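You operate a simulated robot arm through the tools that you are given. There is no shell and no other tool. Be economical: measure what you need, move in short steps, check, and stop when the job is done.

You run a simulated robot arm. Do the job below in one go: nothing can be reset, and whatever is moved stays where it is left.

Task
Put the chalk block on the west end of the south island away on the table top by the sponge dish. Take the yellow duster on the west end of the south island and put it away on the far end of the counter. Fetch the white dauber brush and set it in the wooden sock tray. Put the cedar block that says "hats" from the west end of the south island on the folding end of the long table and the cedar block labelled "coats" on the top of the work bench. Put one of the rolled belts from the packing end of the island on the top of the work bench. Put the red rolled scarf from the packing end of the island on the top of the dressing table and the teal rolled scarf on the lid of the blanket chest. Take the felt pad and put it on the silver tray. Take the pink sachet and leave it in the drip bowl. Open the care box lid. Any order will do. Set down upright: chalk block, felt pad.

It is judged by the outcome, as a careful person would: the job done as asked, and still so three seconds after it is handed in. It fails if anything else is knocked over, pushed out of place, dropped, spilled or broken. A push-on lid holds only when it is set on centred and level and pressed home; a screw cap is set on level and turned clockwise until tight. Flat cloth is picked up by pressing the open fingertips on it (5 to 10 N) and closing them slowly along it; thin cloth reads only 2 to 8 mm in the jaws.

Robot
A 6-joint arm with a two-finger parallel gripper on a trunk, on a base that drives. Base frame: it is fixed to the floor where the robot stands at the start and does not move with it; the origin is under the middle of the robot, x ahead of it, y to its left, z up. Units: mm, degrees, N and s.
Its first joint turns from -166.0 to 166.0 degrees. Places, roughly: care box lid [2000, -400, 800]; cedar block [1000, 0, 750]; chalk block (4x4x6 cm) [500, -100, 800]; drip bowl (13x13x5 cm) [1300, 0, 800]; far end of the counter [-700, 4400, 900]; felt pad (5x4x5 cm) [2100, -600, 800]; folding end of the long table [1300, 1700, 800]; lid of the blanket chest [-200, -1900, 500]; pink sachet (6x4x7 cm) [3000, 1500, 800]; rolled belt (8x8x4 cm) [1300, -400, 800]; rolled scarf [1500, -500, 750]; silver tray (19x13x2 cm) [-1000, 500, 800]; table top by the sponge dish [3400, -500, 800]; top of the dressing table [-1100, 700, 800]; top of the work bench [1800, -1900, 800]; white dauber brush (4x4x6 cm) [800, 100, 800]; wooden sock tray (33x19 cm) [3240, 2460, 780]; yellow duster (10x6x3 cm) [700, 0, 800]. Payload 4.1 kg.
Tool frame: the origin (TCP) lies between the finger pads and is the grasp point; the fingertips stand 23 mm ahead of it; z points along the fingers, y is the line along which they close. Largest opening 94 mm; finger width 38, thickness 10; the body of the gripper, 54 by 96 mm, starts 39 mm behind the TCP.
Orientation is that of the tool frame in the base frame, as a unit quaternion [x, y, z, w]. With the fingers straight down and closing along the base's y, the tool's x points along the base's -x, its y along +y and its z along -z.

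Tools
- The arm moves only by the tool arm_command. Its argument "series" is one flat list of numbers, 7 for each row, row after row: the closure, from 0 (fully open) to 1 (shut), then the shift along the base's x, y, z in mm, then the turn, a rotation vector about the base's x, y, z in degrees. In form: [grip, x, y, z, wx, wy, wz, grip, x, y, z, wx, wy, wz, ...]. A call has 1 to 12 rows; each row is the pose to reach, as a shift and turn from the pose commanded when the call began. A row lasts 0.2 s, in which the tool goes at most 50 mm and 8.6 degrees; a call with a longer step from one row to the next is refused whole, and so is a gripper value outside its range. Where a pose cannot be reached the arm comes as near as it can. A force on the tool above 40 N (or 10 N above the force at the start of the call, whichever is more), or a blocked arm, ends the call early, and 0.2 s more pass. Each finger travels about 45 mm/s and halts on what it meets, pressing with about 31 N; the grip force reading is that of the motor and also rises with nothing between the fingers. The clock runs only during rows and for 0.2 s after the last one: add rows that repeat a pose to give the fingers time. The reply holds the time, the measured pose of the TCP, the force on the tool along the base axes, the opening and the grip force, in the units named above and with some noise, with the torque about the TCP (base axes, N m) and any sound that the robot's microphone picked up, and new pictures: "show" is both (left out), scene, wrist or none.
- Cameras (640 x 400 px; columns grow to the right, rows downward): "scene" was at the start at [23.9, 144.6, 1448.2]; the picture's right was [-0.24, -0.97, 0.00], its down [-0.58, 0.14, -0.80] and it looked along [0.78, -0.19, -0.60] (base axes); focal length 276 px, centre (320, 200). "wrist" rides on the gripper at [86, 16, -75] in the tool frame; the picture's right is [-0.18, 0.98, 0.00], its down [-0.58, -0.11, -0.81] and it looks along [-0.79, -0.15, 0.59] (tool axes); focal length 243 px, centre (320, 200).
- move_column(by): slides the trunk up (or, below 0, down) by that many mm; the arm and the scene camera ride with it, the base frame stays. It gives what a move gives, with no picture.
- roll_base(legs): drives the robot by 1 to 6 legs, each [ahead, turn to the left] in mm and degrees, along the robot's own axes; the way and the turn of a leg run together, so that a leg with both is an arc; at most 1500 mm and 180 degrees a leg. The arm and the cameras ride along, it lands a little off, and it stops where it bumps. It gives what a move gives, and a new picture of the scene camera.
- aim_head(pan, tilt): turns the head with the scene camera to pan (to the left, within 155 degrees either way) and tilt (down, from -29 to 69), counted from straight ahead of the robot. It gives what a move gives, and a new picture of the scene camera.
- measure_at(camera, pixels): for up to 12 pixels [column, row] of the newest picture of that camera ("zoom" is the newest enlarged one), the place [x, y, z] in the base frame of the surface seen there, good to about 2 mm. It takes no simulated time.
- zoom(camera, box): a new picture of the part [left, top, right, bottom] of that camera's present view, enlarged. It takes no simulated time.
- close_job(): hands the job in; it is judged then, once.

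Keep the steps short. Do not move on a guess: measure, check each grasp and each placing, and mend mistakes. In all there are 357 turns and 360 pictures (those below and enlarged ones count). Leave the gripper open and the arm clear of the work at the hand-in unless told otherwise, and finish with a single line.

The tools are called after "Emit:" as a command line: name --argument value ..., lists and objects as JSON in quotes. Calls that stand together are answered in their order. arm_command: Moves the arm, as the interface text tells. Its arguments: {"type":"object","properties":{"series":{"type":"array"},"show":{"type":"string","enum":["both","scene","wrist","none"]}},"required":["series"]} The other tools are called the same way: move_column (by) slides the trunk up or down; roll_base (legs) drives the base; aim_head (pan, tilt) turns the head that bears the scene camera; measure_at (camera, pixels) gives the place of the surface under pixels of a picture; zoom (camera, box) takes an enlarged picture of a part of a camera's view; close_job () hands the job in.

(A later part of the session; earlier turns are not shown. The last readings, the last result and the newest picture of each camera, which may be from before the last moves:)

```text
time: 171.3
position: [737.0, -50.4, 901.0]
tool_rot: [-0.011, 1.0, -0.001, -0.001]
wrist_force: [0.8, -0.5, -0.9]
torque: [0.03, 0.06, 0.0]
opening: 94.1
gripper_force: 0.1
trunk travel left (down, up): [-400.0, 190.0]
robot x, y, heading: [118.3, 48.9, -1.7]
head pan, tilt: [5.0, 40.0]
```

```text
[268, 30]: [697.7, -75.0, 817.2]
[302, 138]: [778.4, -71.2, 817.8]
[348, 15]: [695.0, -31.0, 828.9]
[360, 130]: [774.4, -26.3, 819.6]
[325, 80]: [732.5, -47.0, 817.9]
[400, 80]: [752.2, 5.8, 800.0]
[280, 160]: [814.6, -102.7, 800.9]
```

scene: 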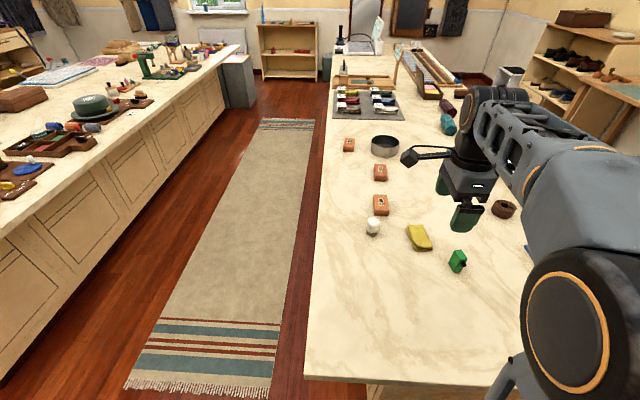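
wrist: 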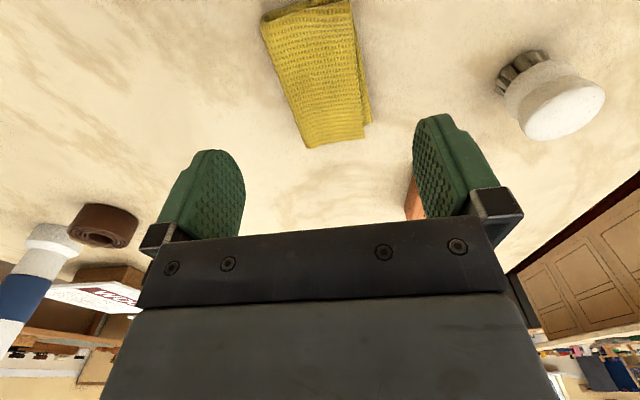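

Yaw matches (≈3°). I descend to z≈824 and close slowly.

Emit:
arm_command --series '[0, 0, 0, -40, 0, 0, 0, 0, 0, 0, -70, 0, 0, 0, 0, 0, 0, -77, 0, 0, 0, 0.4, 0, 0, -77, 0, 0, 0, 1, 0, 0, -77, 0, 0, 0, 1, 0, 0, -77, 0, 0, 0, 1, 0, 0, -77, 0, 0, 0, 1, 0, 0, -77, 0, 0, 0, 1, 0, 0, -77, 0, 0, 0, 1, 0, 0, -60, 0, 0, 0, 1, 0, 0, -20, 0, 0, 0]' --show "wrist"

```text
time: 173.7
position: [737.5, -50.5, 881.2]
tool_rot: [-0.011, 1.0, 0.0, -0.001]
wrist_force: [0.0, -0.1, -0.6]
torque: [-0.01, 0.02, 0.0]
opening: 57.5
gripper_force: 30.6
trunk travel left (down, up): [-400.0, 190.0]
robot x, y, heading: [120.4, 45.7, -1.5]
head pan, tilt: [5.0, 40.0]
```

wrist: 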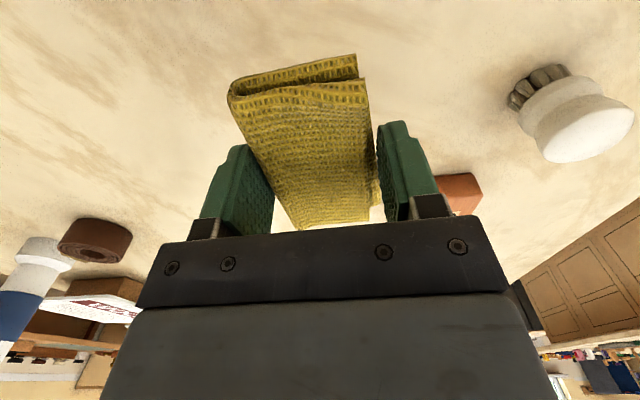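

Duster held. I raise and pull in, then back off and face north.

Emit:
arm_command --series '[1, -25, 5, 35, 0, 0, 0, 1, -50, 10, 70, 0, 0, 0, 1, -80, 15, 105, 0, 0, 0, 1, -110, 20, 140, 0, 0, 0, 1, -140, 30, 175, 0, 0, 0, 1, -170, 40, 210, 0, 0, 0, 1, -195, 50, 230, 0, 0, 0]' --show "none"

Emit:
roll_base --legs '[[-420, 0], [0, 91.5]]'

Emit:
aim_head --pan 10 --tilt 22

```text
time: 175.3
position: [542.1, -1.1, 1108.0]
tool_rot: [-0.01, 1.0, -0.001, -0.001]
wrist_force: [-0.6, 0.3, -0.1]
torque: [0.03, 0.01, 0.02]
opening: 57.1
gripper_force: 31.2
trunk travel left (down, up): [-400.0, 190.0]
robot x, y, heading: [117.8, 49.9, -1.8]
head pan, tilt: [5.0, 40.0]
```

```text
time: 181.8
position: [-266.4, 485.7, 1108.0]
tool_rot: [0.722, -0.692, 0.001, 0.0]
wrist_force: [-0.7, 0.2, -0.2]
torque: [-0.03, 0.01, -0.03]
opening: 56.9
gripper_force: 30.7
trunk travel left (down, up): [-400.0, 190.0]
robot x, y, heading: [-306.3, 61.1, 89.5]
head pan, tilt: [5.0, 40.0]
```

scene: 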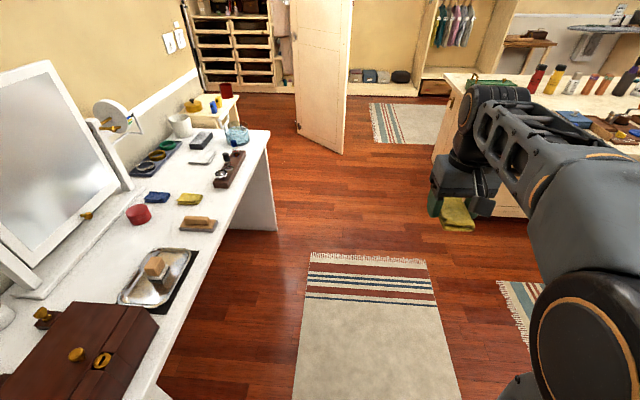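

```text
time: 182.6
position: [-265.6, 485.5, 1109.5]
tool_rot: [0.721, -0.693, 0.001, 0.0]
wrist_force: [0.4, 0.7, -0.9]
torque: [-0.01, 0.02, 0.0]
opening: 56.6
gripper_force: 30.6
trunk travel left (down, up): [-400.0, 190.0]
robot x, y, heading: [-306.5, 60.8, 89.2]
head pan, tilt: [10.0, 22.0]
```

scene: 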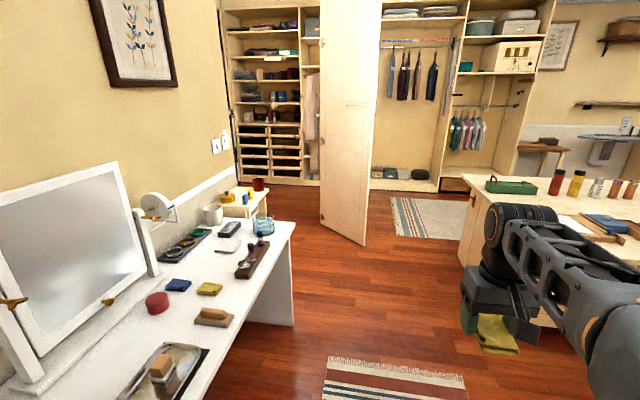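

Emit:
measure_at --camera "scene" --pixels '[[270, 125], [270, 178], [345, 235], [365, 240], [292, 225], [465, 250], [480, 190], [395, 185], [255, 110], [293, 325], [290, 110], [321, 225]]'

Emit:
zoom --camera "scene" --box '[210, 0, 410, 260]'

```text
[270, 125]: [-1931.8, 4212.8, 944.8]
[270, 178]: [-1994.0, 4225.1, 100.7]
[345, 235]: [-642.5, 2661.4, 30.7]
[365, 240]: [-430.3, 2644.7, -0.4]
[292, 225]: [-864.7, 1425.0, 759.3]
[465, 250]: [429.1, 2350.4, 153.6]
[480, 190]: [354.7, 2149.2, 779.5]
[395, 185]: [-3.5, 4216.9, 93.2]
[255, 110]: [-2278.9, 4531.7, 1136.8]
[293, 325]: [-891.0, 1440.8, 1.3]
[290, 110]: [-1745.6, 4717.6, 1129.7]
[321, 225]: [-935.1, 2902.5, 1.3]
```

```text
1.54 times, centred on (310, 130) of scene
```

zoom: 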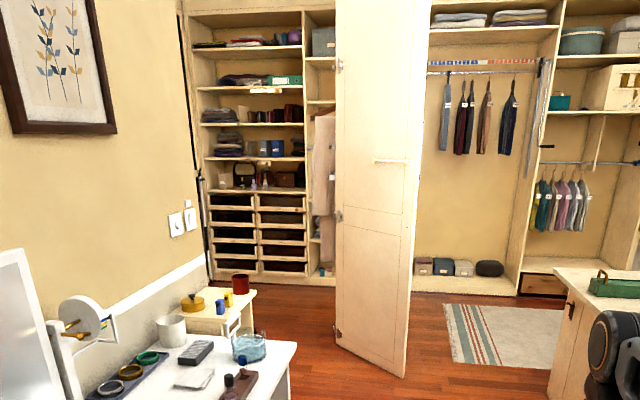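

The counter is hidden behind the open door; I drive north between door and island and look.

Emit:
roll_base --legs '[[0, -8], [1500, 0], [0, 8.5]]'

Emit:
aim_head --pan 15 --tilt 22

```text
time: 191.3
position: [-49.4, 1979.4, 1109.6]
tool_rot: [0.726, -0.688, 0.001, 0.0]
wrist_force: [-0.4, 1.0, -0.4]
torque: [0.0, -0.01, -0.02]
opening: 56.7
gripper_force: 31.0
trunk travel left (down, up): [-400.0, 190.0]
robot x, y, heading: [-83.8, 1548.0, 90.1]
head pan, tilt: [10.0, 22.0]
```

scene: 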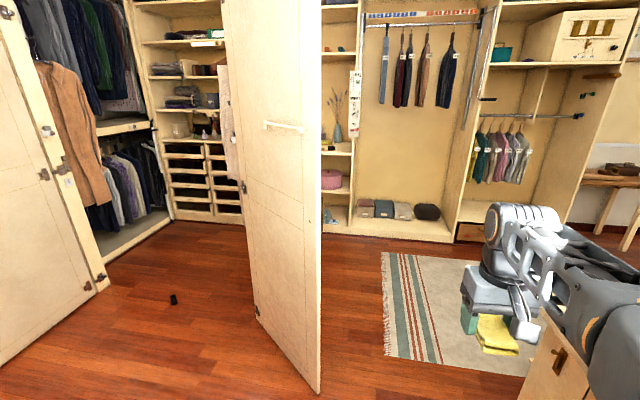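

```text
time: 192.0
position: [-51.1, 1979.4, 1109.3]
tool_rot: [0.726, -0.687, 0.002, 0.0]
wrist_force: [0.1, 0.5, 0.3]
torque: [-0.01, 0.03, 0.01]
opening: 56.8
gripper_force: 30.5
trunk travel left (down, up): [-400.0, 190.0]
robot x, y, heading: [-83.1, 1551.7, 90.6]
head pan, tilt: [15.0, 22.0]
```

scene: 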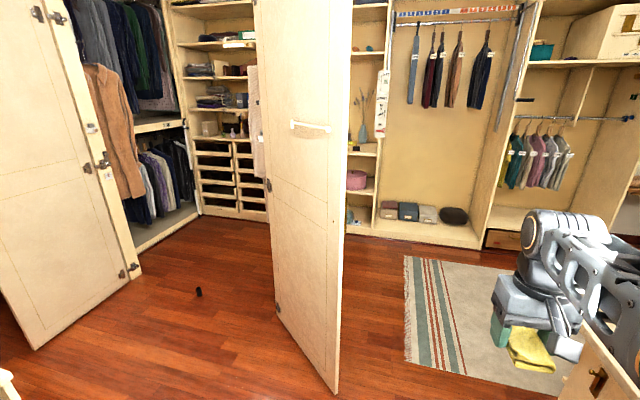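

Emit:
measure_at --camera "scene" --pixels '[[362, 152], [355, 188], [360, 120], [440, 222], [235, 135], [340, 300], [335, 385], [280, 310], [365, 60], [405, 330], [352, 152], [374, 154]]'

Emit:
zoom --camera "scene" --box '[330, 40, 410, 240]'

```text
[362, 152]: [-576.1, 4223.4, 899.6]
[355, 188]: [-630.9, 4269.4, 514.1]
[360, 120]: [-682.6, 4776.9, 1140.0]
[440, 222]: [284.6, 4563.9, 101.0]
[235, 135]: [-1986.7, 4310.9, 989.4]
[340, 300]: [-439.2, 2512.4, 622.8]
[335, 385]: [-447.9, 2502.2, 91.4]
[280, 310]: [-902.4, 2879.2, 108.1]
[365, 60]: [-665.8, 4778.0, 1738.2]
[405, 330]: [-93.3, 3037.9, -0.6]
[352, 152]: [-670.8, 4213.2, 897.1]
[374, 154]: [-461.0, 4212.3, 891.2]
```

```text
2.00 times, centred on (370, 140) of scene
```

zoom: 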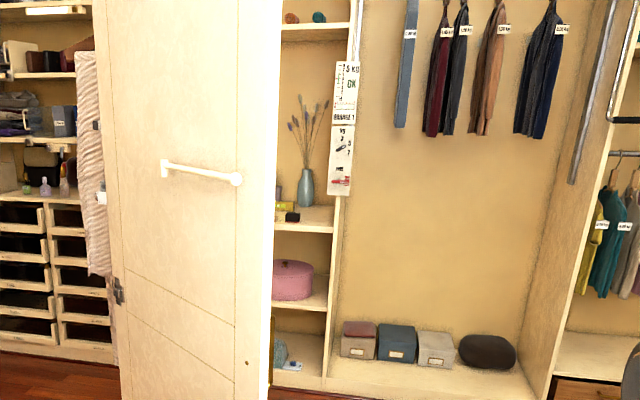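

The counter is the z≈900 shelf at y 4213+. I drive through the gap and round to face it.

Emit:
roll_base --legs '[[0, -1.5], [1500, 0], [480, 0], [0, 91], [570, 0], [0, -90]]'

Emit:
aim_head --pan 0 --tilt 35

```text
time: 212.8
position: [-559.9, 3985.8, 1109.0]
tool_rot: [0.717, -0.697, 0.001, 0.0]
wrist_force: [-0.5, 0.3, -0.6]
torque: [0.0, -0.01, 0.02]
opening: 56.7
gripper_force: 30.7
trunk travel left (down, up): [-400.0, 190.0]
robot x, y, heading: [-606.3, 3561.1, 88.7]
head pan, tilt: [15.0, 22.0]
```

scene: 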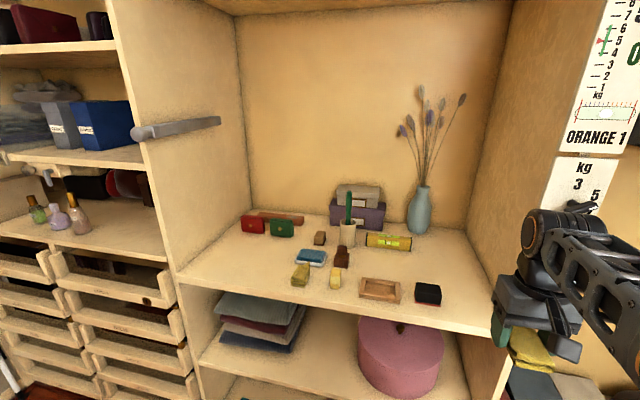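

```text
time: 213.6
position: [-561.5, 3985.5, 1108.7]
tool_rot: [0.716, -0.698, 0.001, 0.0]
wrist_force: [0.0, -0.6, -0.2]
torque: [-0.01, -0.03, -0.01]
opening: 56.5
gripper_force: 31.1
trunk travel left (down, up): [-400.0, 190.0]
robot x, y, heading: [-606.7, 3559.0, 88.7]
head pan, tilt: [0.0, 35.0]
```

scene: 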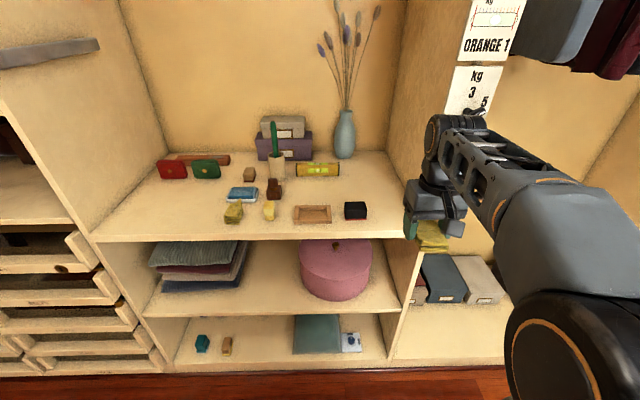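

Emit:
measure_at --camera "scene" --pixels '[[95, 235], [410, 240], [160, 215], [190, 200], [235, 212], [242, 194], [313, 214], [355, 210], [390, 190], [200, 225], [172, 170], [270, 225]]'

Emit:
zoom --camera "scene" --box '[80, 100, 420, 260]'

```text
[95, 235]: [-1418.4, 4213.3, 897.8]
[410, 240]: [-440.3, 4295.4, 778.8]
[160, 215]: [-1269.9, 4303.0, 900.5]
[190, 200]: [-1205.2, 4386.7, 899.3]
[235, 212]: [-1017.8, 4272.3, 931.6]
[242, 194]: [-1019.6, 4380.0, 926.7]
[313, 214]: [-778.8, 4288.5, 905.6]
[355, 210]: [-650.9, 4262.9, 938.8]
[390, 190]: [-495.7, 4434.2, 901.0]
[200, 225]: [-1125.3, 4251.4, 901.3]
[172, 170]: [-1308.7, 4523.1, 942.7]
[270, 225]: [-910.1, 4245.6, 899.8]
```

```text
1.88 times, centred on (250, 180) of scene
```

zoom: 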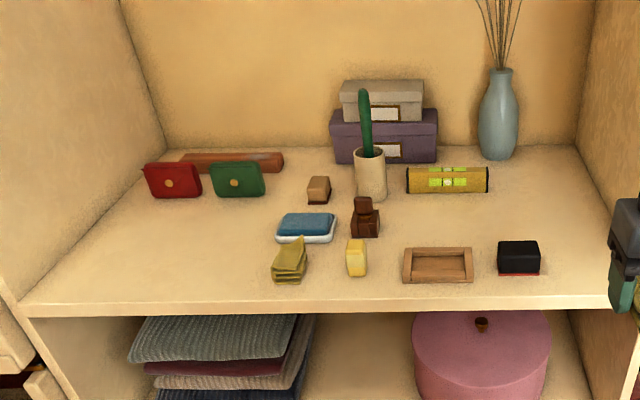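

Emit:
measure_at --camera "zoom" --pixels '[[486, 180], [410, 185], [520, 245], [538, 262], [495, 150], [545, 225], [560, 200], [470, 250]]'

```text
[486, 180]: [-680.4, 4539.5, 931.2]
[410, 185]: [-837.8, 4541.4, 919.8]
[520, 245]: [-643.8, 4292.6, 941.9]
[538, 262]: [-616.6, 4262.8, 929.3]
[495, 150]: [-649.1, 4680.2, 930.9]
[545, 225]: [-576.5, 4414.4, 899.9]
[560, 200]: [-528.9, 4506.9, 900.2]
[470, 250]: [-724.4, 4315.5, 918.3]
```

Free spot at (-660,4410). I shift the arm left, then drive 230 mm ahead.

Emit:
arm_command --series '[1, -45, 0, 0, 0, 0, 0, 1, -90, 0, 0, 0, 0, 0, 1, -100, 0, -20, 0, 0, 0]' --show "none"

Emit:
roll_base --legs '[[230, 0]]'

```text
time: 214.4
position: [-660.2, 3985.6, 1089.1]
tool_rot: [0.717, -0.697, 0.001, 0.0]
wrist_force: [0.3, -1.0, -0.6]
torque: [0.0, -0.05, 0.0]
opening: 57.1
gripper_force: 30.6
trunk travel left (down, up): [-400.0, 190.0]
robot x, y, heading: [-606.9, 3562.6, 88.5]
head pan, tilt: [0.0, 35.0]
```

```text
time: 216.2
position: [-653.8, 4217.7, 1089.4]
tool_rot: [0.717, -0.697, 0.001, 0.0]
wrist_force: [0.0, -0.1, -1.4]
torque: [0.0, 0.01, 0.0]
opening: 57.0
gripper_force: 31.2
trunk travel left (down, up): [-400.0, 190.0]
robot x, y, heading: [-600.6, 3791.5, 88.5]
head pan, tilt: [0.0, 35.0]
```

scene: 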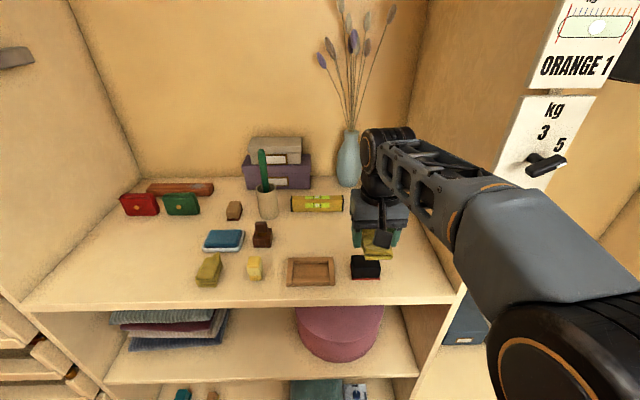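

I extend over at z≈1000, clear of the black block.

Emit:
arm_command --series '[1, -1, 35, -25, 0, 0, 0, 1, -2, 70, -50, 0, 0, 0, 1, -3, 105, -75, 0, 0, 0, 1, -5, 140, -90, 0, 0, 0, 1, -6, 175, -95, 0, 0, 0, 1, -6, 194, -110, 0, 0, 0, 1, -6, 194, -130, 0, 0, 0, 1, -6, 194, -130, 0, 0, 0]'

```text
time: 217.9
position: [-660.2, 4412.8, 959.8]
tool_rot: [0.717, -0.697, 0.001, 0.001]
wrist_force: [0.6, 0.1, -0.6]
torque: [0.02, -0.03, -0.02]
opening: 56.8
gripper_force: 31.3
trunk travel left (down, up): [-400.0, 190.0]
robot x, y, heading: [-599.4, 3791.0, 88.8]
head pan, tilt: [0.0, 35.0]
```

scene: 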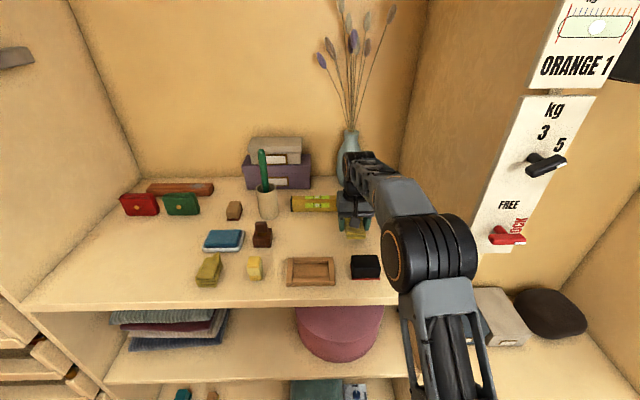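
wrist: 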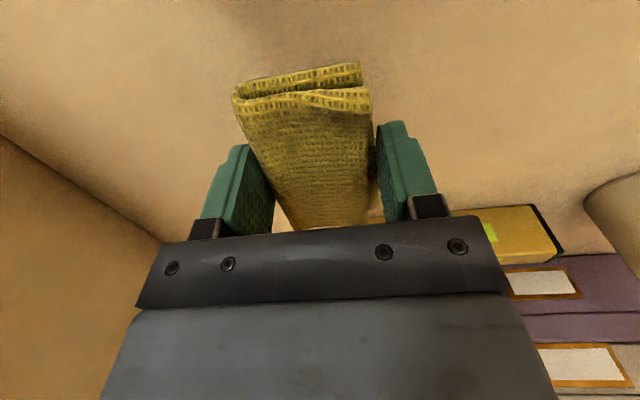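

I lower to touch.

Emit:
arm_command --series '[1, 0, 0, -20, 0, 0, 0, 1, 0, 0, -30, 0, 0, 0, 1, 0, 0, -34, 0, 0, 0, 1, 0, 0, -36, 0, 0, 0, 1, 0, 0, -36, 0, 0, 0]' --show "none"

```text
time: 219.2
position: [-659.7, 4411.5, 923.9]
tool_rot: [0.717, -0.697, 0.001, 0.0]
wrist_force: [0.1, 0.3, 0.8]
torque: [0.01, 0.0, -0.02]
opening: 56.7
gripper_force: 30.9
trunk travel left (down, up): [-400.0, 190.0]
robot x, y, heading: [-598.8, 3793.6, 88.6]
head pan, tilt: [0.0, 35.0]
```

At the surface. I open and lift away.

Emit:
arm_command --series '[0.25, 0, 0, -1, 0, 0, 0, 0.15, 0, 0, -1, 0, 0, 0, 0.15, 0, 0, -1, 0, 0, 0, 0.15, 0, 0, 20, 0, 0, 0, 0.15, 0, 0, 50, 0, 0, 0, 0.15, 0, -10, 90, 0, 0, 0, 0.15, 0, -45, 115, 0, 0, 0, 0.15, 0, -85, 135, 0, 0, 0, 0.15, 0, -130, 150, 0, 0, 0, 0.15, 0, -175, 165, 0, 0, 0, 0, 0, -195, 175, 0, 0, 0]' --show "scene"

```text
time: 221.6
position: [-659.8, 4217.4, 1099.0]
tool_rot: [0.717, -0.697, 0.001, 0.001]
wrist_force: [0.5, 0.3, 0.3]
torque: [0.04, 0.03, 0.0]
opening: 94.1
gripper_force: 0.1
trunk travel left (down, up): [-400.0, 190.0]
robot x, y, heading: [-603.1, 3794.7, 89.0]
head pan, tilt: [0.0, 35.0]
```

scene: 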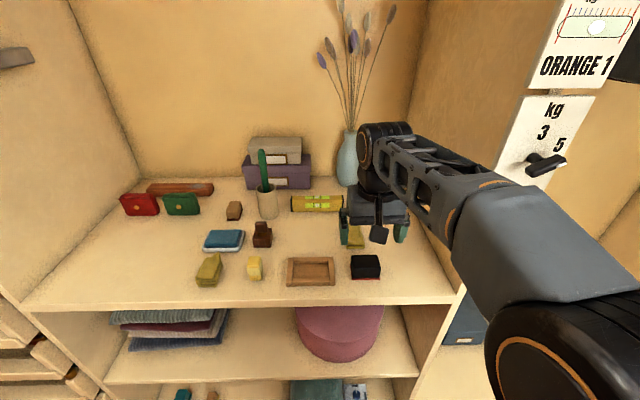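

Duster is down. I go back out through the gap toward the central aisle.

Emit:
roll_base --legs '[[-235, 0], [0, -90], [580, 0], [0, -89], [1500, 0], [1200, 0]]'

```text
time: 246.4
position: [-35.2, 436.9, 1097.8]
tool_rot: [0.695, 0.719, -0.001, -0.001]
wrist_force: [0.0, 0.4, 1.0]
torque: [0.01, 0.0, 0.01]
opening: 94.1
gripper_force: 0.1
trunk travel left (down, up): [-400.0, 190.0]
robot x, y, heading: [-96.8, 864.6, -90.8]
head pan, tilt: [0.0, 35.0]
```

scene: 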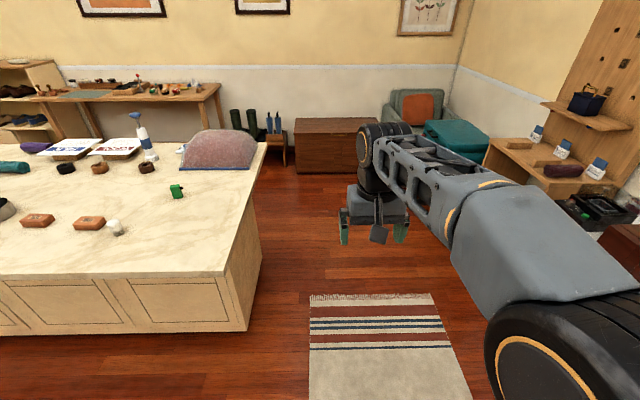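

Next the dauber brush at (757,93): I drive to the aisle facing it.

Emit:
roll_base --legs '[[0, 91], [850, 0], [0, -90], [250, 0]]'

Emit:
aim_head --pan -5 --tilt 50

Emit:
zoom --camera "scene" --box '[120, 60, 400, 260]'

```text
time: 260.0
position: [817.7, 171.8, 1098.5]
tool_rot: [0.696, 0.718, 0.0, -0.002]
wrist_force: [0.5, 0.5, -0.6]
torque: [-0.03, -0.01, -0.03]
opening: 94.1
gripper_force: 0.0
trunk travel left (down, up): [-400.0, 190.0]
robot x, y, heading: [757.7, 593.5, -91.0]
head pan, tilt: [0.0, 35.0]
```

scene: 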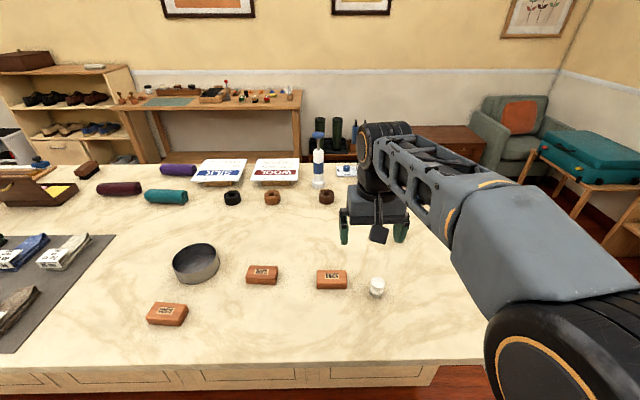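

```text
time: 260.8
position: [818.3, 171.8, 1097.3]
tool_rot: [0.695, 0.719, 0.0, -0.001]
wrist_force: [-0.1, 0.0, -0.4]
torque: [0.01, -0.01, -0.01]
opening: 94.0
gripper_force: 0.1
trunk travel left (down, up): [-400.0, 190.0]
robot x, y, heading: [757.2, 595.8, -90.9]
head pan, tilt: [-5.0, 50.0]
```

scene: 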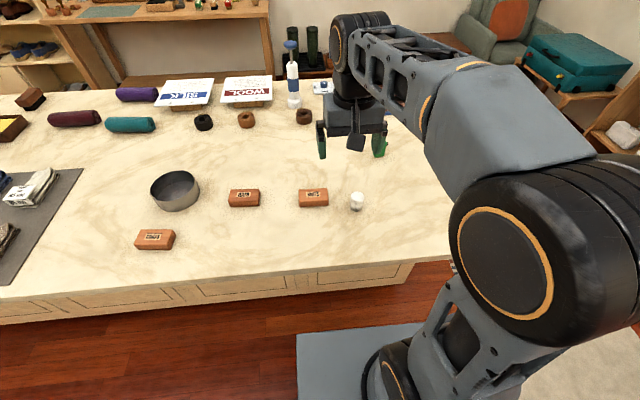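

```text
2.00 times, centred on (260, 160) of scene
```

zoom: 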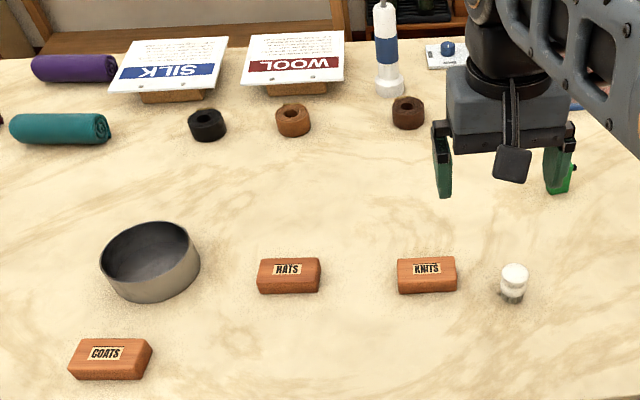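

Emit:
zoom --camera "scene" --box '[330, 180, 380, 220]'

```text
10.00 times, centred on (355, 200) of scene
```

zoom: 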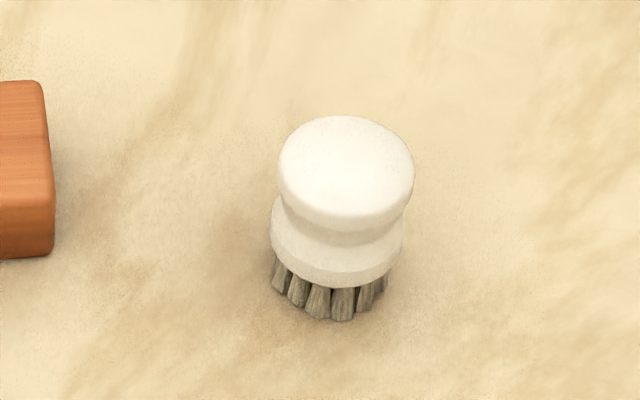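

Emit:
measure_at --camera "zoom" --pixels '[[345, 125], [345, 165], [345, 205], [285, 165], [408, 165], [335, 265], [340, 310], [275, 240], [400, 240], [45, 170], [30, 90]]'

```text
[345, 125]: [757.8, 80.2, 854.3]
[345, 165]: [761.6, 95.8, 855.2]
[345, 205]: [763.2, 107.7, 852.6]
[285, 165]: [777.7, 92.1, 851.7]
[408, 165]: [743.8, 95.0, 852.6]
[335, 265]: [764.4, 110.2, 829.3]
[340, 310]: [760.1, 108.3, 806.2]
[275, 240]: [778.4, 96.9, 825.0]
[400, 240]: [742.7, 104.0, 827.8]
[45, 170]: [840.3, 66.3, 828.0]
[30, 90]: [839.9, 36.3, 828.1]
```

Dauber centre (760,93), ∅≈36. I move above it with the fingers part open (KNITS block is near).

Emit:
arm_command --series '[0.35, -12, -16, -40, 0, 0, 0, 0.35, -24, -32, -80, 0, 0, 0, 0.35, -36, -48, -120, 0, 0, 0, 0.35, -48, -64, -160, 0, 0, 0, 0.35, -58, -79, -200, 0, 0, 0, 0.35, -58, -79, -207, 0, 0, 0, 0.35, -58, -79, -207, 0, 0, 0]' --show "wrist"

```text
time: 262.4
position: [757.2, 93.8, 891.5]
tool_rot: [0.695, 0.719, 0.001, -0.001]
wrist_force: [-0.4, -0.6, 0.1]
torque: [0.03, -0.01, -0.01]
opening: 61.1
gripper_force: 0.1
trunk travel left (down, up): [-400.0, 190.0]
robot x, y, heading: [758.5, 600.2, -91.0]
head pan, tilt: [-5.0, 50.0]
```

wrist: 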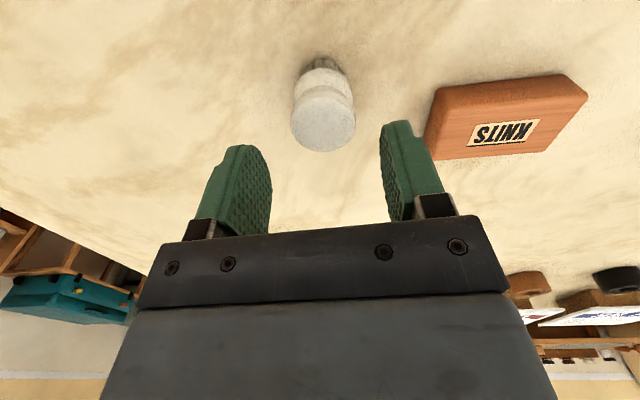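

Emit:
arm_command --series '[0.35, 3, 0, -30, 0, 0, 0, 0.35, 3, 0, -54, 0, 0, 0, 0.35, 3, 0, -54, 0, 0, 0, 1, 3, 0, -54, 0, 0, 0, 1, 3, 0, -54, 0, 0, 0, 1, 3, 0, -54, 0, 0, 0, 1, 3, 0, -54, 0, 0, 0, 1, 3, 0, -30, 0, 0, 0, 1, 3, 0, 10, 0, 0, 0, 1, 3, 0, 50, 0, 0, 0]' --show "wrist"

```text
time: 264.6
position: [761.0, 94.1, 939.3]
tool_rot: [0.696, 0.718, 0.001, -0.001]
wrist_force: [0.7, -0.5, -0.7]
torque: [0.01, 0.0, 0.01]
opening: 37.0
gripper_force: 31.1
trunk travel left (down, up): [-400.0, 190.0]
robot x, y, heading: [755.2, 598.5, -91.1]
head pan, tilt: [-5.0, 50.0]
```

wrist: 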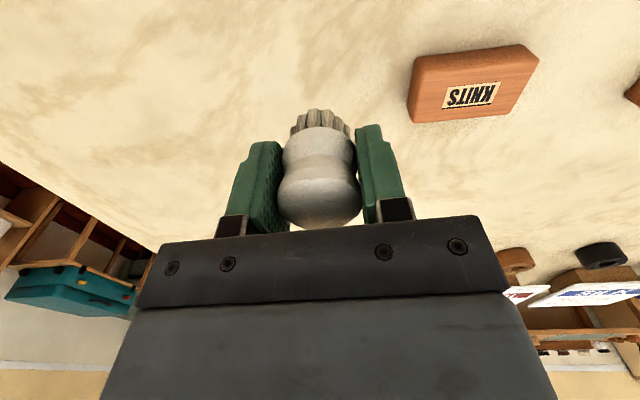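

Dauber held. I raise it, back into the aisle and drive east, looking at the north island.

Emit:
arm_command --series '[1, 0, 20, 40, 0, 0, 0, 1, 0, 40, 80, 0, 0, 0, 1, 0, 55, 120, 0, 0, 0, 1, 0, 65, 160, 0, 0, 0]' --show "none"

Emit:
roll_base --legs '[[-230, 0], [0, 91], [1500, 0]]'

Emit:
aim_head --pan 50 --tilt 30

```text
time: 265.6
position: [764.0, 158.1, 1101.8]
tool_rot: [0.696, 0.718, 0.0, -0.002]
wrist_force: [0.1, -0.2, 0.0]
torque: [0.02, 0.01, -0.02]
opening: 36.7
gripper_force: 31.1
trunk travel left (down, up): [-400.0, 190.0]
robot x, y, heading: [755.6, 595.7, -91.1]
head pan, tilt: [-5.0, 50.0]
```

```text
time: 278.3
position: [2715.0, 809.2, 1100.8]
tool_rot: [-0.014, 1.0, -0.002, -0.002]
wrist_force: [-0.7, -0.2, 0.3]
torque: [0.02, 0.0, -0.03]
opening: 36.8
gripper_force: 31.1
trunk travel left (down, up): [-400.0, 190.0]
robot x, y, heading: [2274.9, 806.8, -1.3]
head pan, tilt: [-5.0, 50.0]
```

scene: 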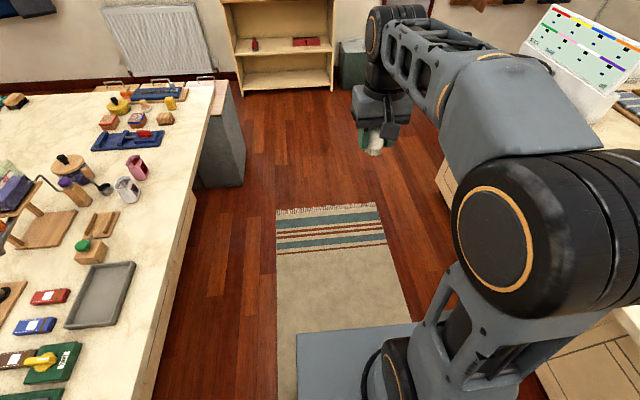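

```text
time: 279.5
position: [2715.4, 809.5, 1101.8]
tool_rot: [-0.014, 1.0, -0.001, 0.0]
wrist_force: [0.0, 0.1, -0.7]
torque: [0.0, -0.03, 0.01]
opening: 36.6
gripper_force: 31.0
trunk travel left (down, up): [-400.0, 190.0]
robot x, y, heading: [2275.0, 806.0, -1.4]
head pan, tilt: [50.0, 30.0]
```

scene: 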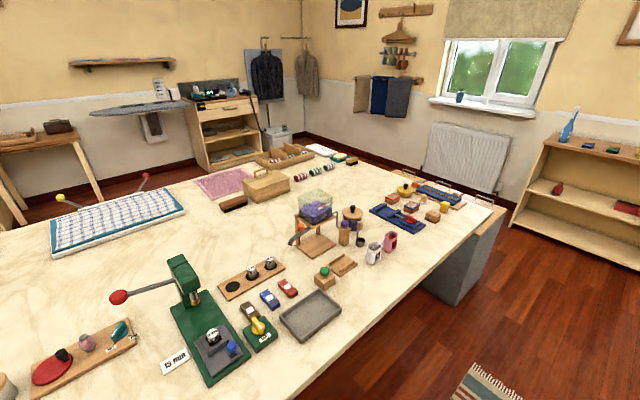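

Emit:
measure_at --camera "scene" --pixels '[[287, 155], [264, 162], [312, 150], [285, 165], [390, 240], [495, 208], [330, 395], [52, 235], [370, 158], [295, 148], [300, 160], [150, 190]]'

Emit:
zoom --camera "scene" --box '[220, 130, 430, 270]'

```text
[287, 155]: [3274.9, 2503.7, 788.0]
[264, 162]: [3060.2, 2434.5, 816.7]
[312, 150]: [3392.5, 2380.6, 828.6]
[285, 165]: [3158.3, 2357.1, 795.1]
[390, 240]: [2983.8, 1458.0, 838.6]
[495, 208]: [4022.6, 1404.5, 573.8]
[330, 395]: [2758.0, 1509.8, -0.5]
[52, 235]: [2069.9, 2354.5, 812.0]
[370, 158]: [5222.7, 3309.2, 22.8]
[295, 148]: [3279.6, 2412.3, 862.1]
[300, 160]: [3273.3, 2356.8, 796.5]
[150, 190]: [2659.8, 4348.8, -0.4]
```

```text
2.86 times, centred on (325, 200) of scene
```

zoom: 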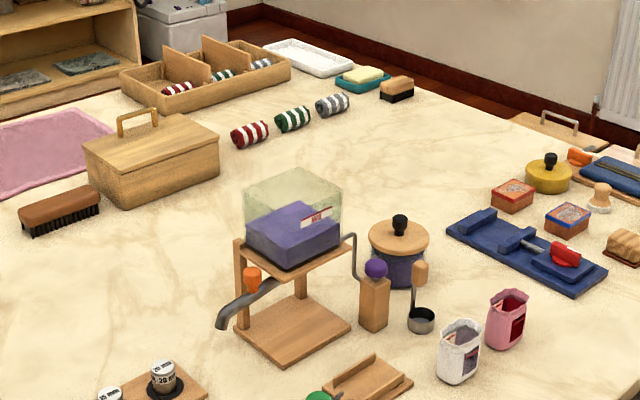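

The sock tray stands at (3230,2460) near the island's north edge, so I go round the east end.

Emit:
roll_base --legs '[[0, 2], [1500, 0], [680, 0], [0, 89]]'

Emit:
aim_head --pan 0 --tilt 30

```text
time: 294.2
position: [4449.5, 1240.7, 1102.3]
tool_rot: [-0.7, 0.714, -0.001, 0.001]
wrist_force: [-0.5, 1.5, -0.8]
torque: [0.0, 0.0, -0.01]
opening: 36.9
gripper_force: 31.1
trunk travel left (down, up): [-400.0, 190.0]
robot x, y, heading: [4432.6, 800.3, 86.1]
head pan, tilt: [50.0, 30.0]
```

scene: 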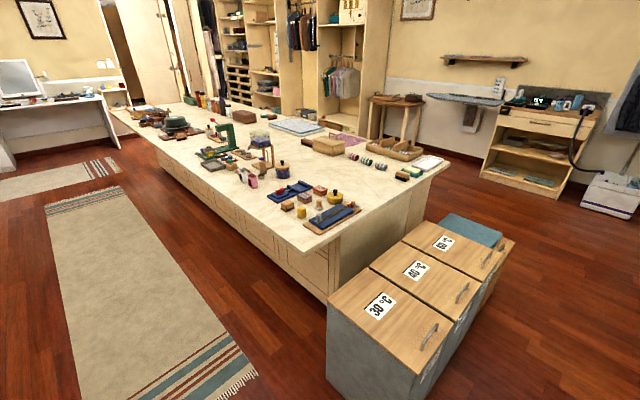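

```text
time: 295.4
position: [4448.8, 1239.4, 1100.7]
tool_rot: [-0.7, 0.714, -0.002, 0.0]
wrist_force: [0.4, -0.1, 0.0]
torque: [0.0, 0.03, 0.01]
opening: 36.6
gripper_force: 30.7
trunk travel left (down, up): [-400.0, 190.0]
robot x, y, heading: [4433.2, 801.5, 86.1]
head pan, tilt: [0.0, 30.0]
```

scene: 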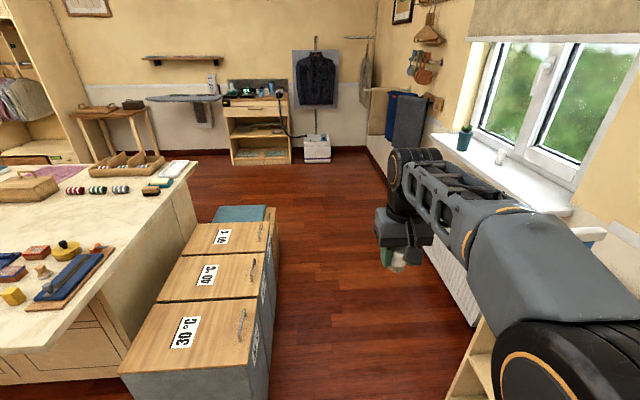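

Emit:
measure_at --camera "scene" --pixels '[[272, 398], [276, 210], [470, 310], [455, 345], [445, 400], [198, 162], [400, 160], [290, 165], [418, 152], [540, 225], [432, 260]]'

```text
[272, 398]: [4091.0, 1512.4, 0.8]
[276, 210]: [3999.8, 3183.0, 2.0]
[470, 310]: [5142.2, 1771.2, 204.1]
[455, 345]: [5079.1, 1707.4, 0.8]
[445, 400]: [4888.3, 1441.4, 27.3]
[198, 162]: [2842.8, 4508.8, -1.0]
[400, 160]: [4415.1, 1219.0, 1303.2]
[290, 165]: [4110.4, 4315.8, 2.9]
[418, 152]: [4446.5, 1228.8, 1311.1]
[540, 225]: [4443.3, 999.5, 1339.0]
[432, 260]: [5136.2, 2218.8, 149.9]
```

Emit:
roll_base --legs '[[1500, 0], [780, 0], [0, 94], [1330, 0], [0, 90]]'

Emit:
aim_head --pan -5 --tilt 50

```text
time: 320.7
position: [3231.1, 2640.9, 1101.0]
tool_rot: [0.695, 0.719, -0.001, -0.001]
wrist_force: [0.0, -0.3, -0.4]
torque: [-0.01, 0.0, -0.02]
opening: 36.5
gripper_force: 30.9
trunk travel left (down, up): [-400.0, 190.0]
robot x, y, heading: [3222.4, 3083.3, -91.0]
head pan, tilt: [0.0, 30.0]
```

scene: 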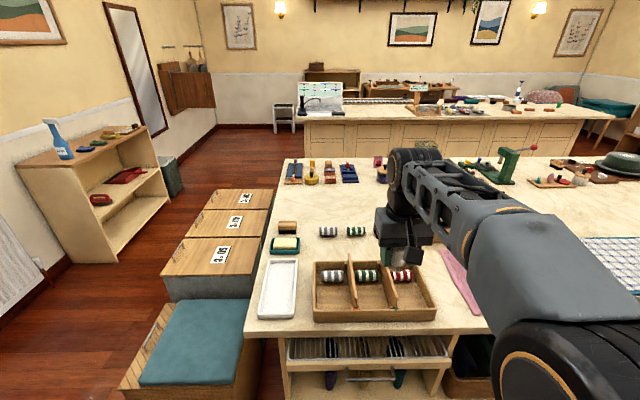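

```text
time: 321.6
position: [3232.1, 2641.5, 1100.1]
tool_rot: [0.695, 0.719, 0.0, -0.001]
wrist_force: [-0.1, -0.3, 0.1]
torque: [-0.02, 0.0, 0.04]
opening: 36.8
gripper_force: 31.4
trunk travel left (down, up): [-400.0, 190.0]
robot x, y, heading: [3224.8, 3081.9, -91.1]
head pan, tilt: [-5.0, 50.0]
```

scene: 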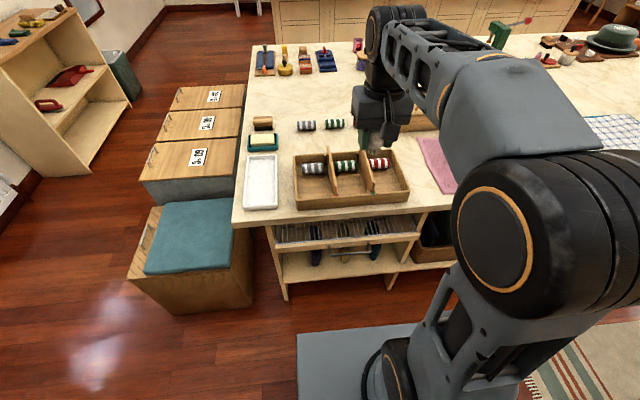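

Emit:
zoom --camera "scene" --box '[280, 135, 420, 220]'

```text
4.57 times, centred on (350, 178) of scene
```

zoom: 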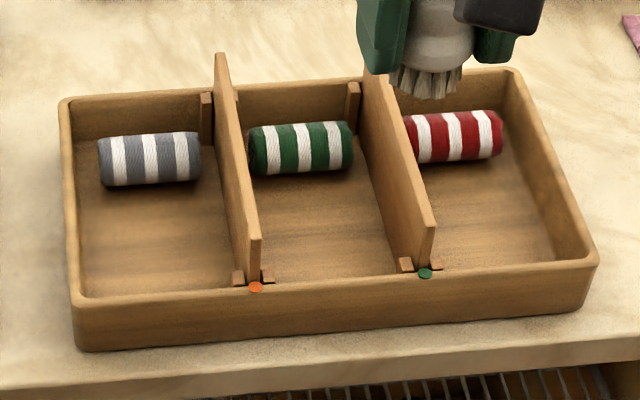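

Emit:
measure_at --camera "zoom" --pixels '[[320, 230], [320, 200], [320, 260], [220, 65], [255, 240], [385, 240], [432, 228], [270, 240], [310, 150], [300, 175], [80, 310], [590, 270]]'

```text
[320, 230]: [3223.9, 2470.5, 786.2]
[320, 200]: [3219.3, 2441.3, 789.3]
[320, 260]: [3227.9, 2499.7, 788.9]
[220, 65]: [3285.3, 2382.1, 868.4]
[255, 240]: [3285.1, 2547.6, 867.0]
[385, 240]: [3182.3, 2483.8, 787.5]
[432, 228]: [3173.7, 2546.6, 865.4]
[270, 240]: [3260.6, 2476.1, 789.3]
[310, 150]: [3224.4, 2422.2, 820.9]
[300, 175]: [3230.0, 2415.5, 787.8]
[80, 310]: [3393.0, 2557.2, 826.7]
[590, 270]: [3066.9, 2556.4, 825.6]
```

Middle compartment free spot (3229,2490). Dividers are tall, so I turn the fingers to close along y while going over.

Emit:
arm_command --series '[1, 0, 0, -10, 0, 0, -8.2, 1, 0, -5, -25, 0, 0, -16.4, 1, 0, -12, -40, 0, 0, -24.6, 1, -1, -25, -55, 0, 0, -32.8, 1, -1, -40, -70, 0, 0, -41, 1, -2, -60, -90, 0, 0, -49.2, 1, -2, -80, -110, 0, 0, -57.4, 1, -3, -100, -130, 0, 0, -65.6, 1, -3, -120, -145, 0, 0, -73.8, 1, -3, -138, -160, 0, 0, -82, 1, -3, -151, -172, 0, 0, -90, 1, -3, -151, -172, 0, 0, -90]'

```text
time: 324.2
position: [3228.5, 2490.5, 930.6]
tool_rot: [1.0, 0.014, 0.001, -0.001]
wrist_force: [0.6, -0.2, -0.5]
torque: [-0.01, 0.0, 0.03]
opening: 36.3
gripper_force: 30.5
trunk travel left (down, up): [-400.0, 190.0]
robot x, y, heading: [3221.3, 3084.4, -91.1]
head pan, tilt: [-5.0, 50.0]
```

scene: 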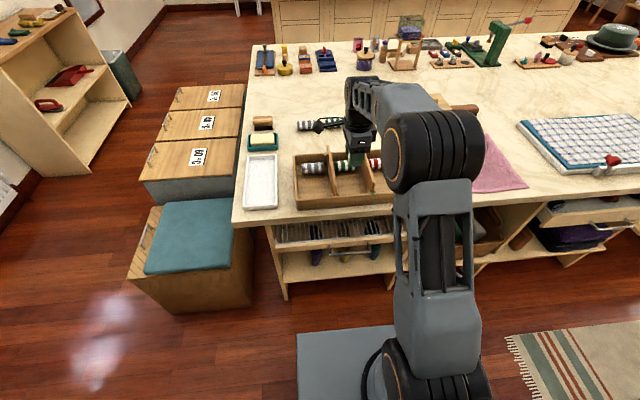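
wrist: 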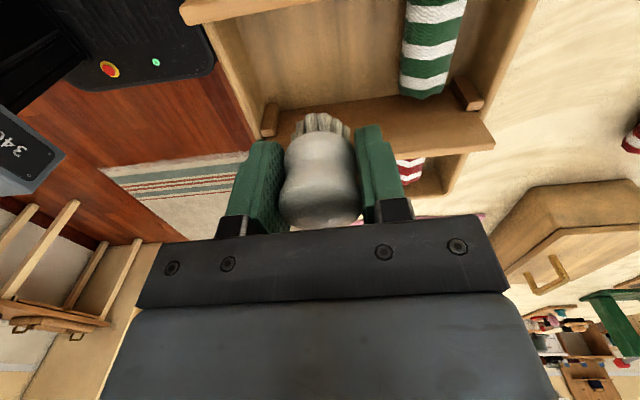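

I lower it into the compartment.

Emit:
arm_command --series '[1, 0, 0, -40, 0, 0, 0, 1, 0, 0, -80, 0, 0, 0, 1, 0, 0, -97, 0, 0, 0, 1, 0, 0, -102, 0, 0, 0, 1, 0, 0, -105, 0, 0, 0, 1, 0, 0, -105, 0, 0, 0]' --show "wrist"

```text
time: 325.6
position: [3229.0, 2490.4, 823.0]
tool_rot: [1.0, 0.016, 0.001, 0.0]
wrist_force: [-0.1, 0.7, 2.9]
torque: [-0.04, 0.02, -0.01]
opening: 36.3
gripper_force: 30.7
trunk travel left (down, up): [-400.0, 190.0]
robot x, y, heading: [3221.6, 3080.2, -91.2]
head pan, tilt: [-5.0, 50.0]
```

wrist: 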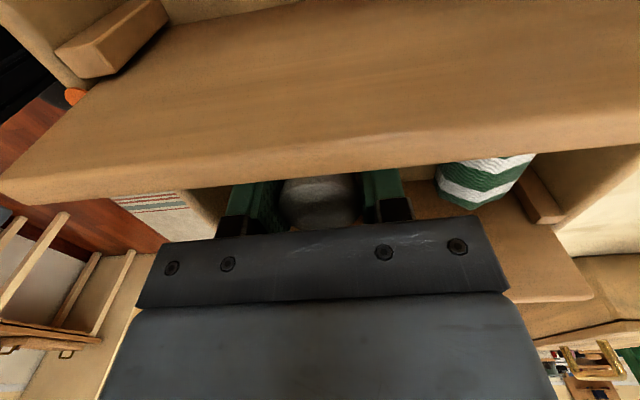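

Contact (2.9 N). I open a little and lift straight out.

Emit:
arm_command --series '[0.45, 0, 0, 0, 0, 0, 0, 0.42, 0, 0, 0, 0, 0, 0, 0.42, 0, 0, 0, 0, 0, 0, 0.42, 0, 0, 20, 0, 0, 0, 0.42, 0, 0, 60, 0, 0, 0, 0.42, 0, 0, 105, 0, 0, 0, 0.42, 0, 30, 140, 0, 0, 0, 0.42, 0, 65, 170, 0, 0, 0, 0.3, 0, 100, 200, 0, 0, 0, 0, 0, 130, 235, 0, 0, 0, 0, 0, 155, 270, 0, 0, 0]' --show "none"

Emit:
zoom --camera "scene" --box '[280, 135, 420, 220]'

```text
time: 328.0
position: [3229.2, 2647.2, 1095.5]
tool_rot: [1.0, 0.016, 0.0, -0.001]
wrist_force: [-0.6, -0.1, 0.2]
torque: [-0.02, -0.02, -0.03]
opening: 94.1
gripper_force: 0.1
trunk travel left (down, up): [-400.0, 190.0]
robot x, y, heading: [3223.0, 3077.5, -91.2]
head pan, tilt: [-5.0, 50.0]
```

```text
4.57 times, centred on (350, 178) of scene
```

zoom: 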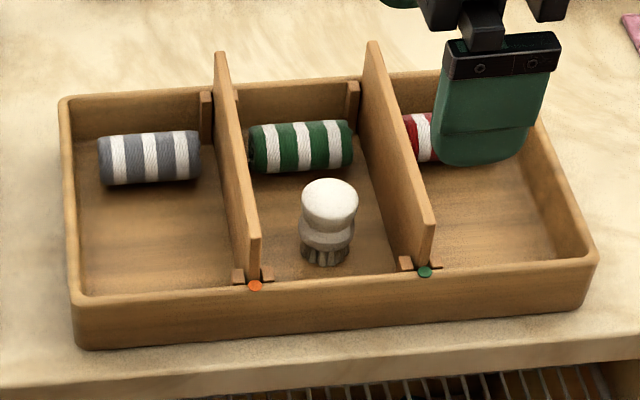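

Dauber stands in the tray. I return round the east end to the sachet.

Emit:
roll_base --legs '[[0, 91.2], [1270, 0], [0, -90], [1500, 0], [780, 0], [0, -90]]'

```text
time: 356.7
position: [4013.1, 780.3, 1094.3]
tool_rot: [0.724, -0.689, 0.001, 0.0]
wrist_force: [1.2, -0.2, 1.3]
torque: [-0.03, 0.01, 0.0]
opening: 94.2
gripper_force: 0.2
trunk travel left (down, up): [-400.0, 190.0]
robot x, y, heading: [4444.2, 793.5, -180.0]
head pan, tilt: [-5.0, 50.0]
```

scene: 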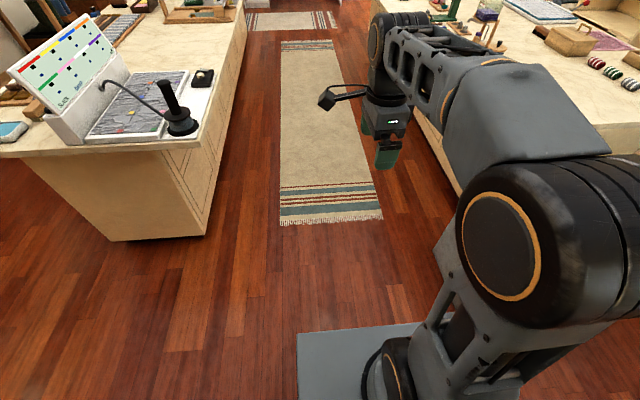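

Emit:
roll_base --legs '[[1450, 0], [0, -90], [120, 0]]'

Emit:
aim_head --pan -3 --tilt 50

Emit:
zoom --camera "scene" --box '[200, 100, 400, 240]'

```text
time: 368.8
position: [2976.2, 1348.3, 1093.9]
tool_rot: [-0.01, 1.0, -0.001, 0.0]
wrist_force: [-0.4, 0.7, -0.3]
torque: [-0.03, 0.04, 0.0]
opening: 94.0
gripper_force: 0.1
trunk travel left (down, up): [-400.0, 190.0]
robot x, y, heading: [2975.9, 917.0, 88.4]
head pan, tilt: [-5.0, 50.0]
```

scene: 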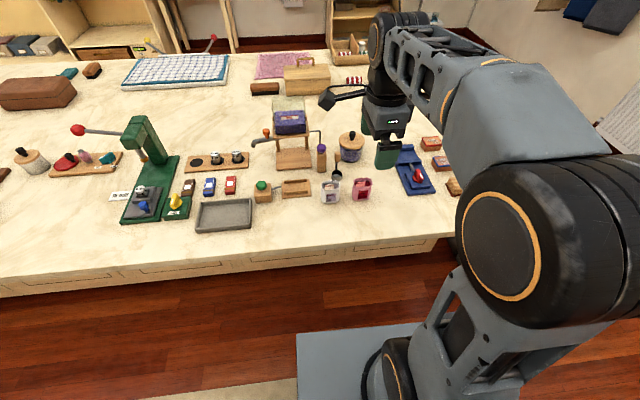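

```text
time: 369.4
position: [2977.0, 1347.8, 1092.4]
tool_rot: [-0.011, 1.0, -0.001, -0.001]
wrist_force: [-1.2, 0.0, 0.6]
torque: [0.02, 0.01, 0.05]
opening: 94.1
gripper_force: 0.1
trunk travel left (down, up): [-400.0, 190.0]
robot x, y, heading: [2973.8, 911.9, 88.2]
head pan, tilt: [-3.0, 50.0]
```

scene: 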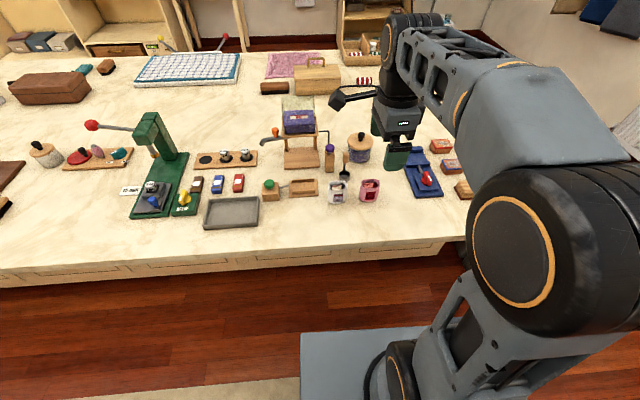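

```text
2.86 times, centred on (300, 170) of scene
```

zoom: 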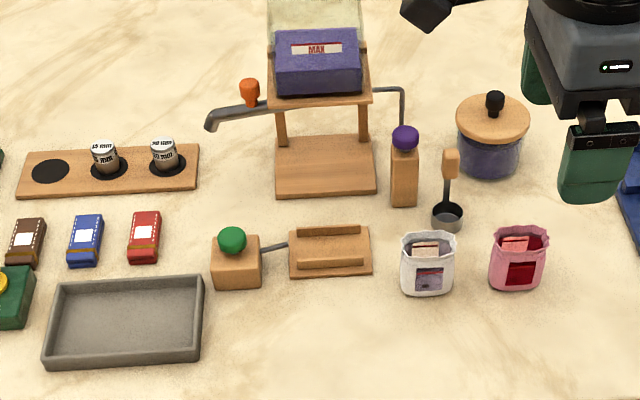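

Emit:
zoom --camera "scene" --box '[320, 165, 390, 215]'

```text
8.00 times, centred on (355, 190) of scene
```

zoom: 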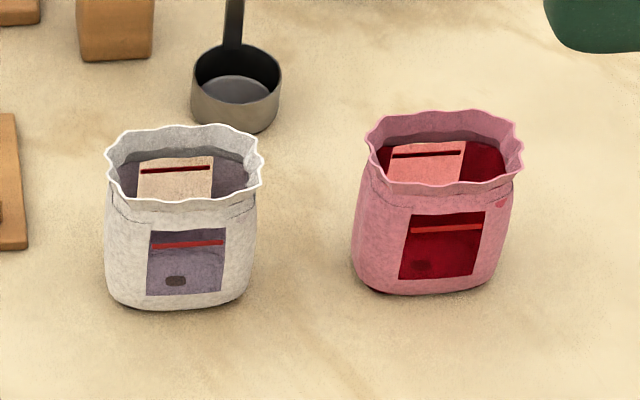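

Emit:
measure_at --camera "zoom" --pixels '[[368, 145], [520, 155], [445, 112], [435, 187], [360, 260], [495, 265], [425, 285], [258, 170], [110, 160], [250, 270], [440, 165], [600, 250]]'

```text
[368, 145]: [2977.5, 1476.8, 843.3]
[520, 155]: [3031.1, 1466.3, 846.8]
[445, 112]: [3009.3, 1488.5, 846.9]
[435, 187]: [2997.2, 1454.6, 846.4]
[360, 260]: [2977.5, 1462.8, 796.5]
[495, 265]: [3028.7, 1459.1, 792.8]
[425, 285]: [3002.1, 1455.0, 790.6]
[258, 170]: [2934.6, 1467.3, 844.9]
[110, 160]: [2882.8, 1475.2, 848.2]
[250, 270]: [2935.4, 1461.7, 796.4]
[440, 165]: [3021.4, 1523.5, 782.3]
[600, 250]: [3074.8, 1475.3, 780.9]
```

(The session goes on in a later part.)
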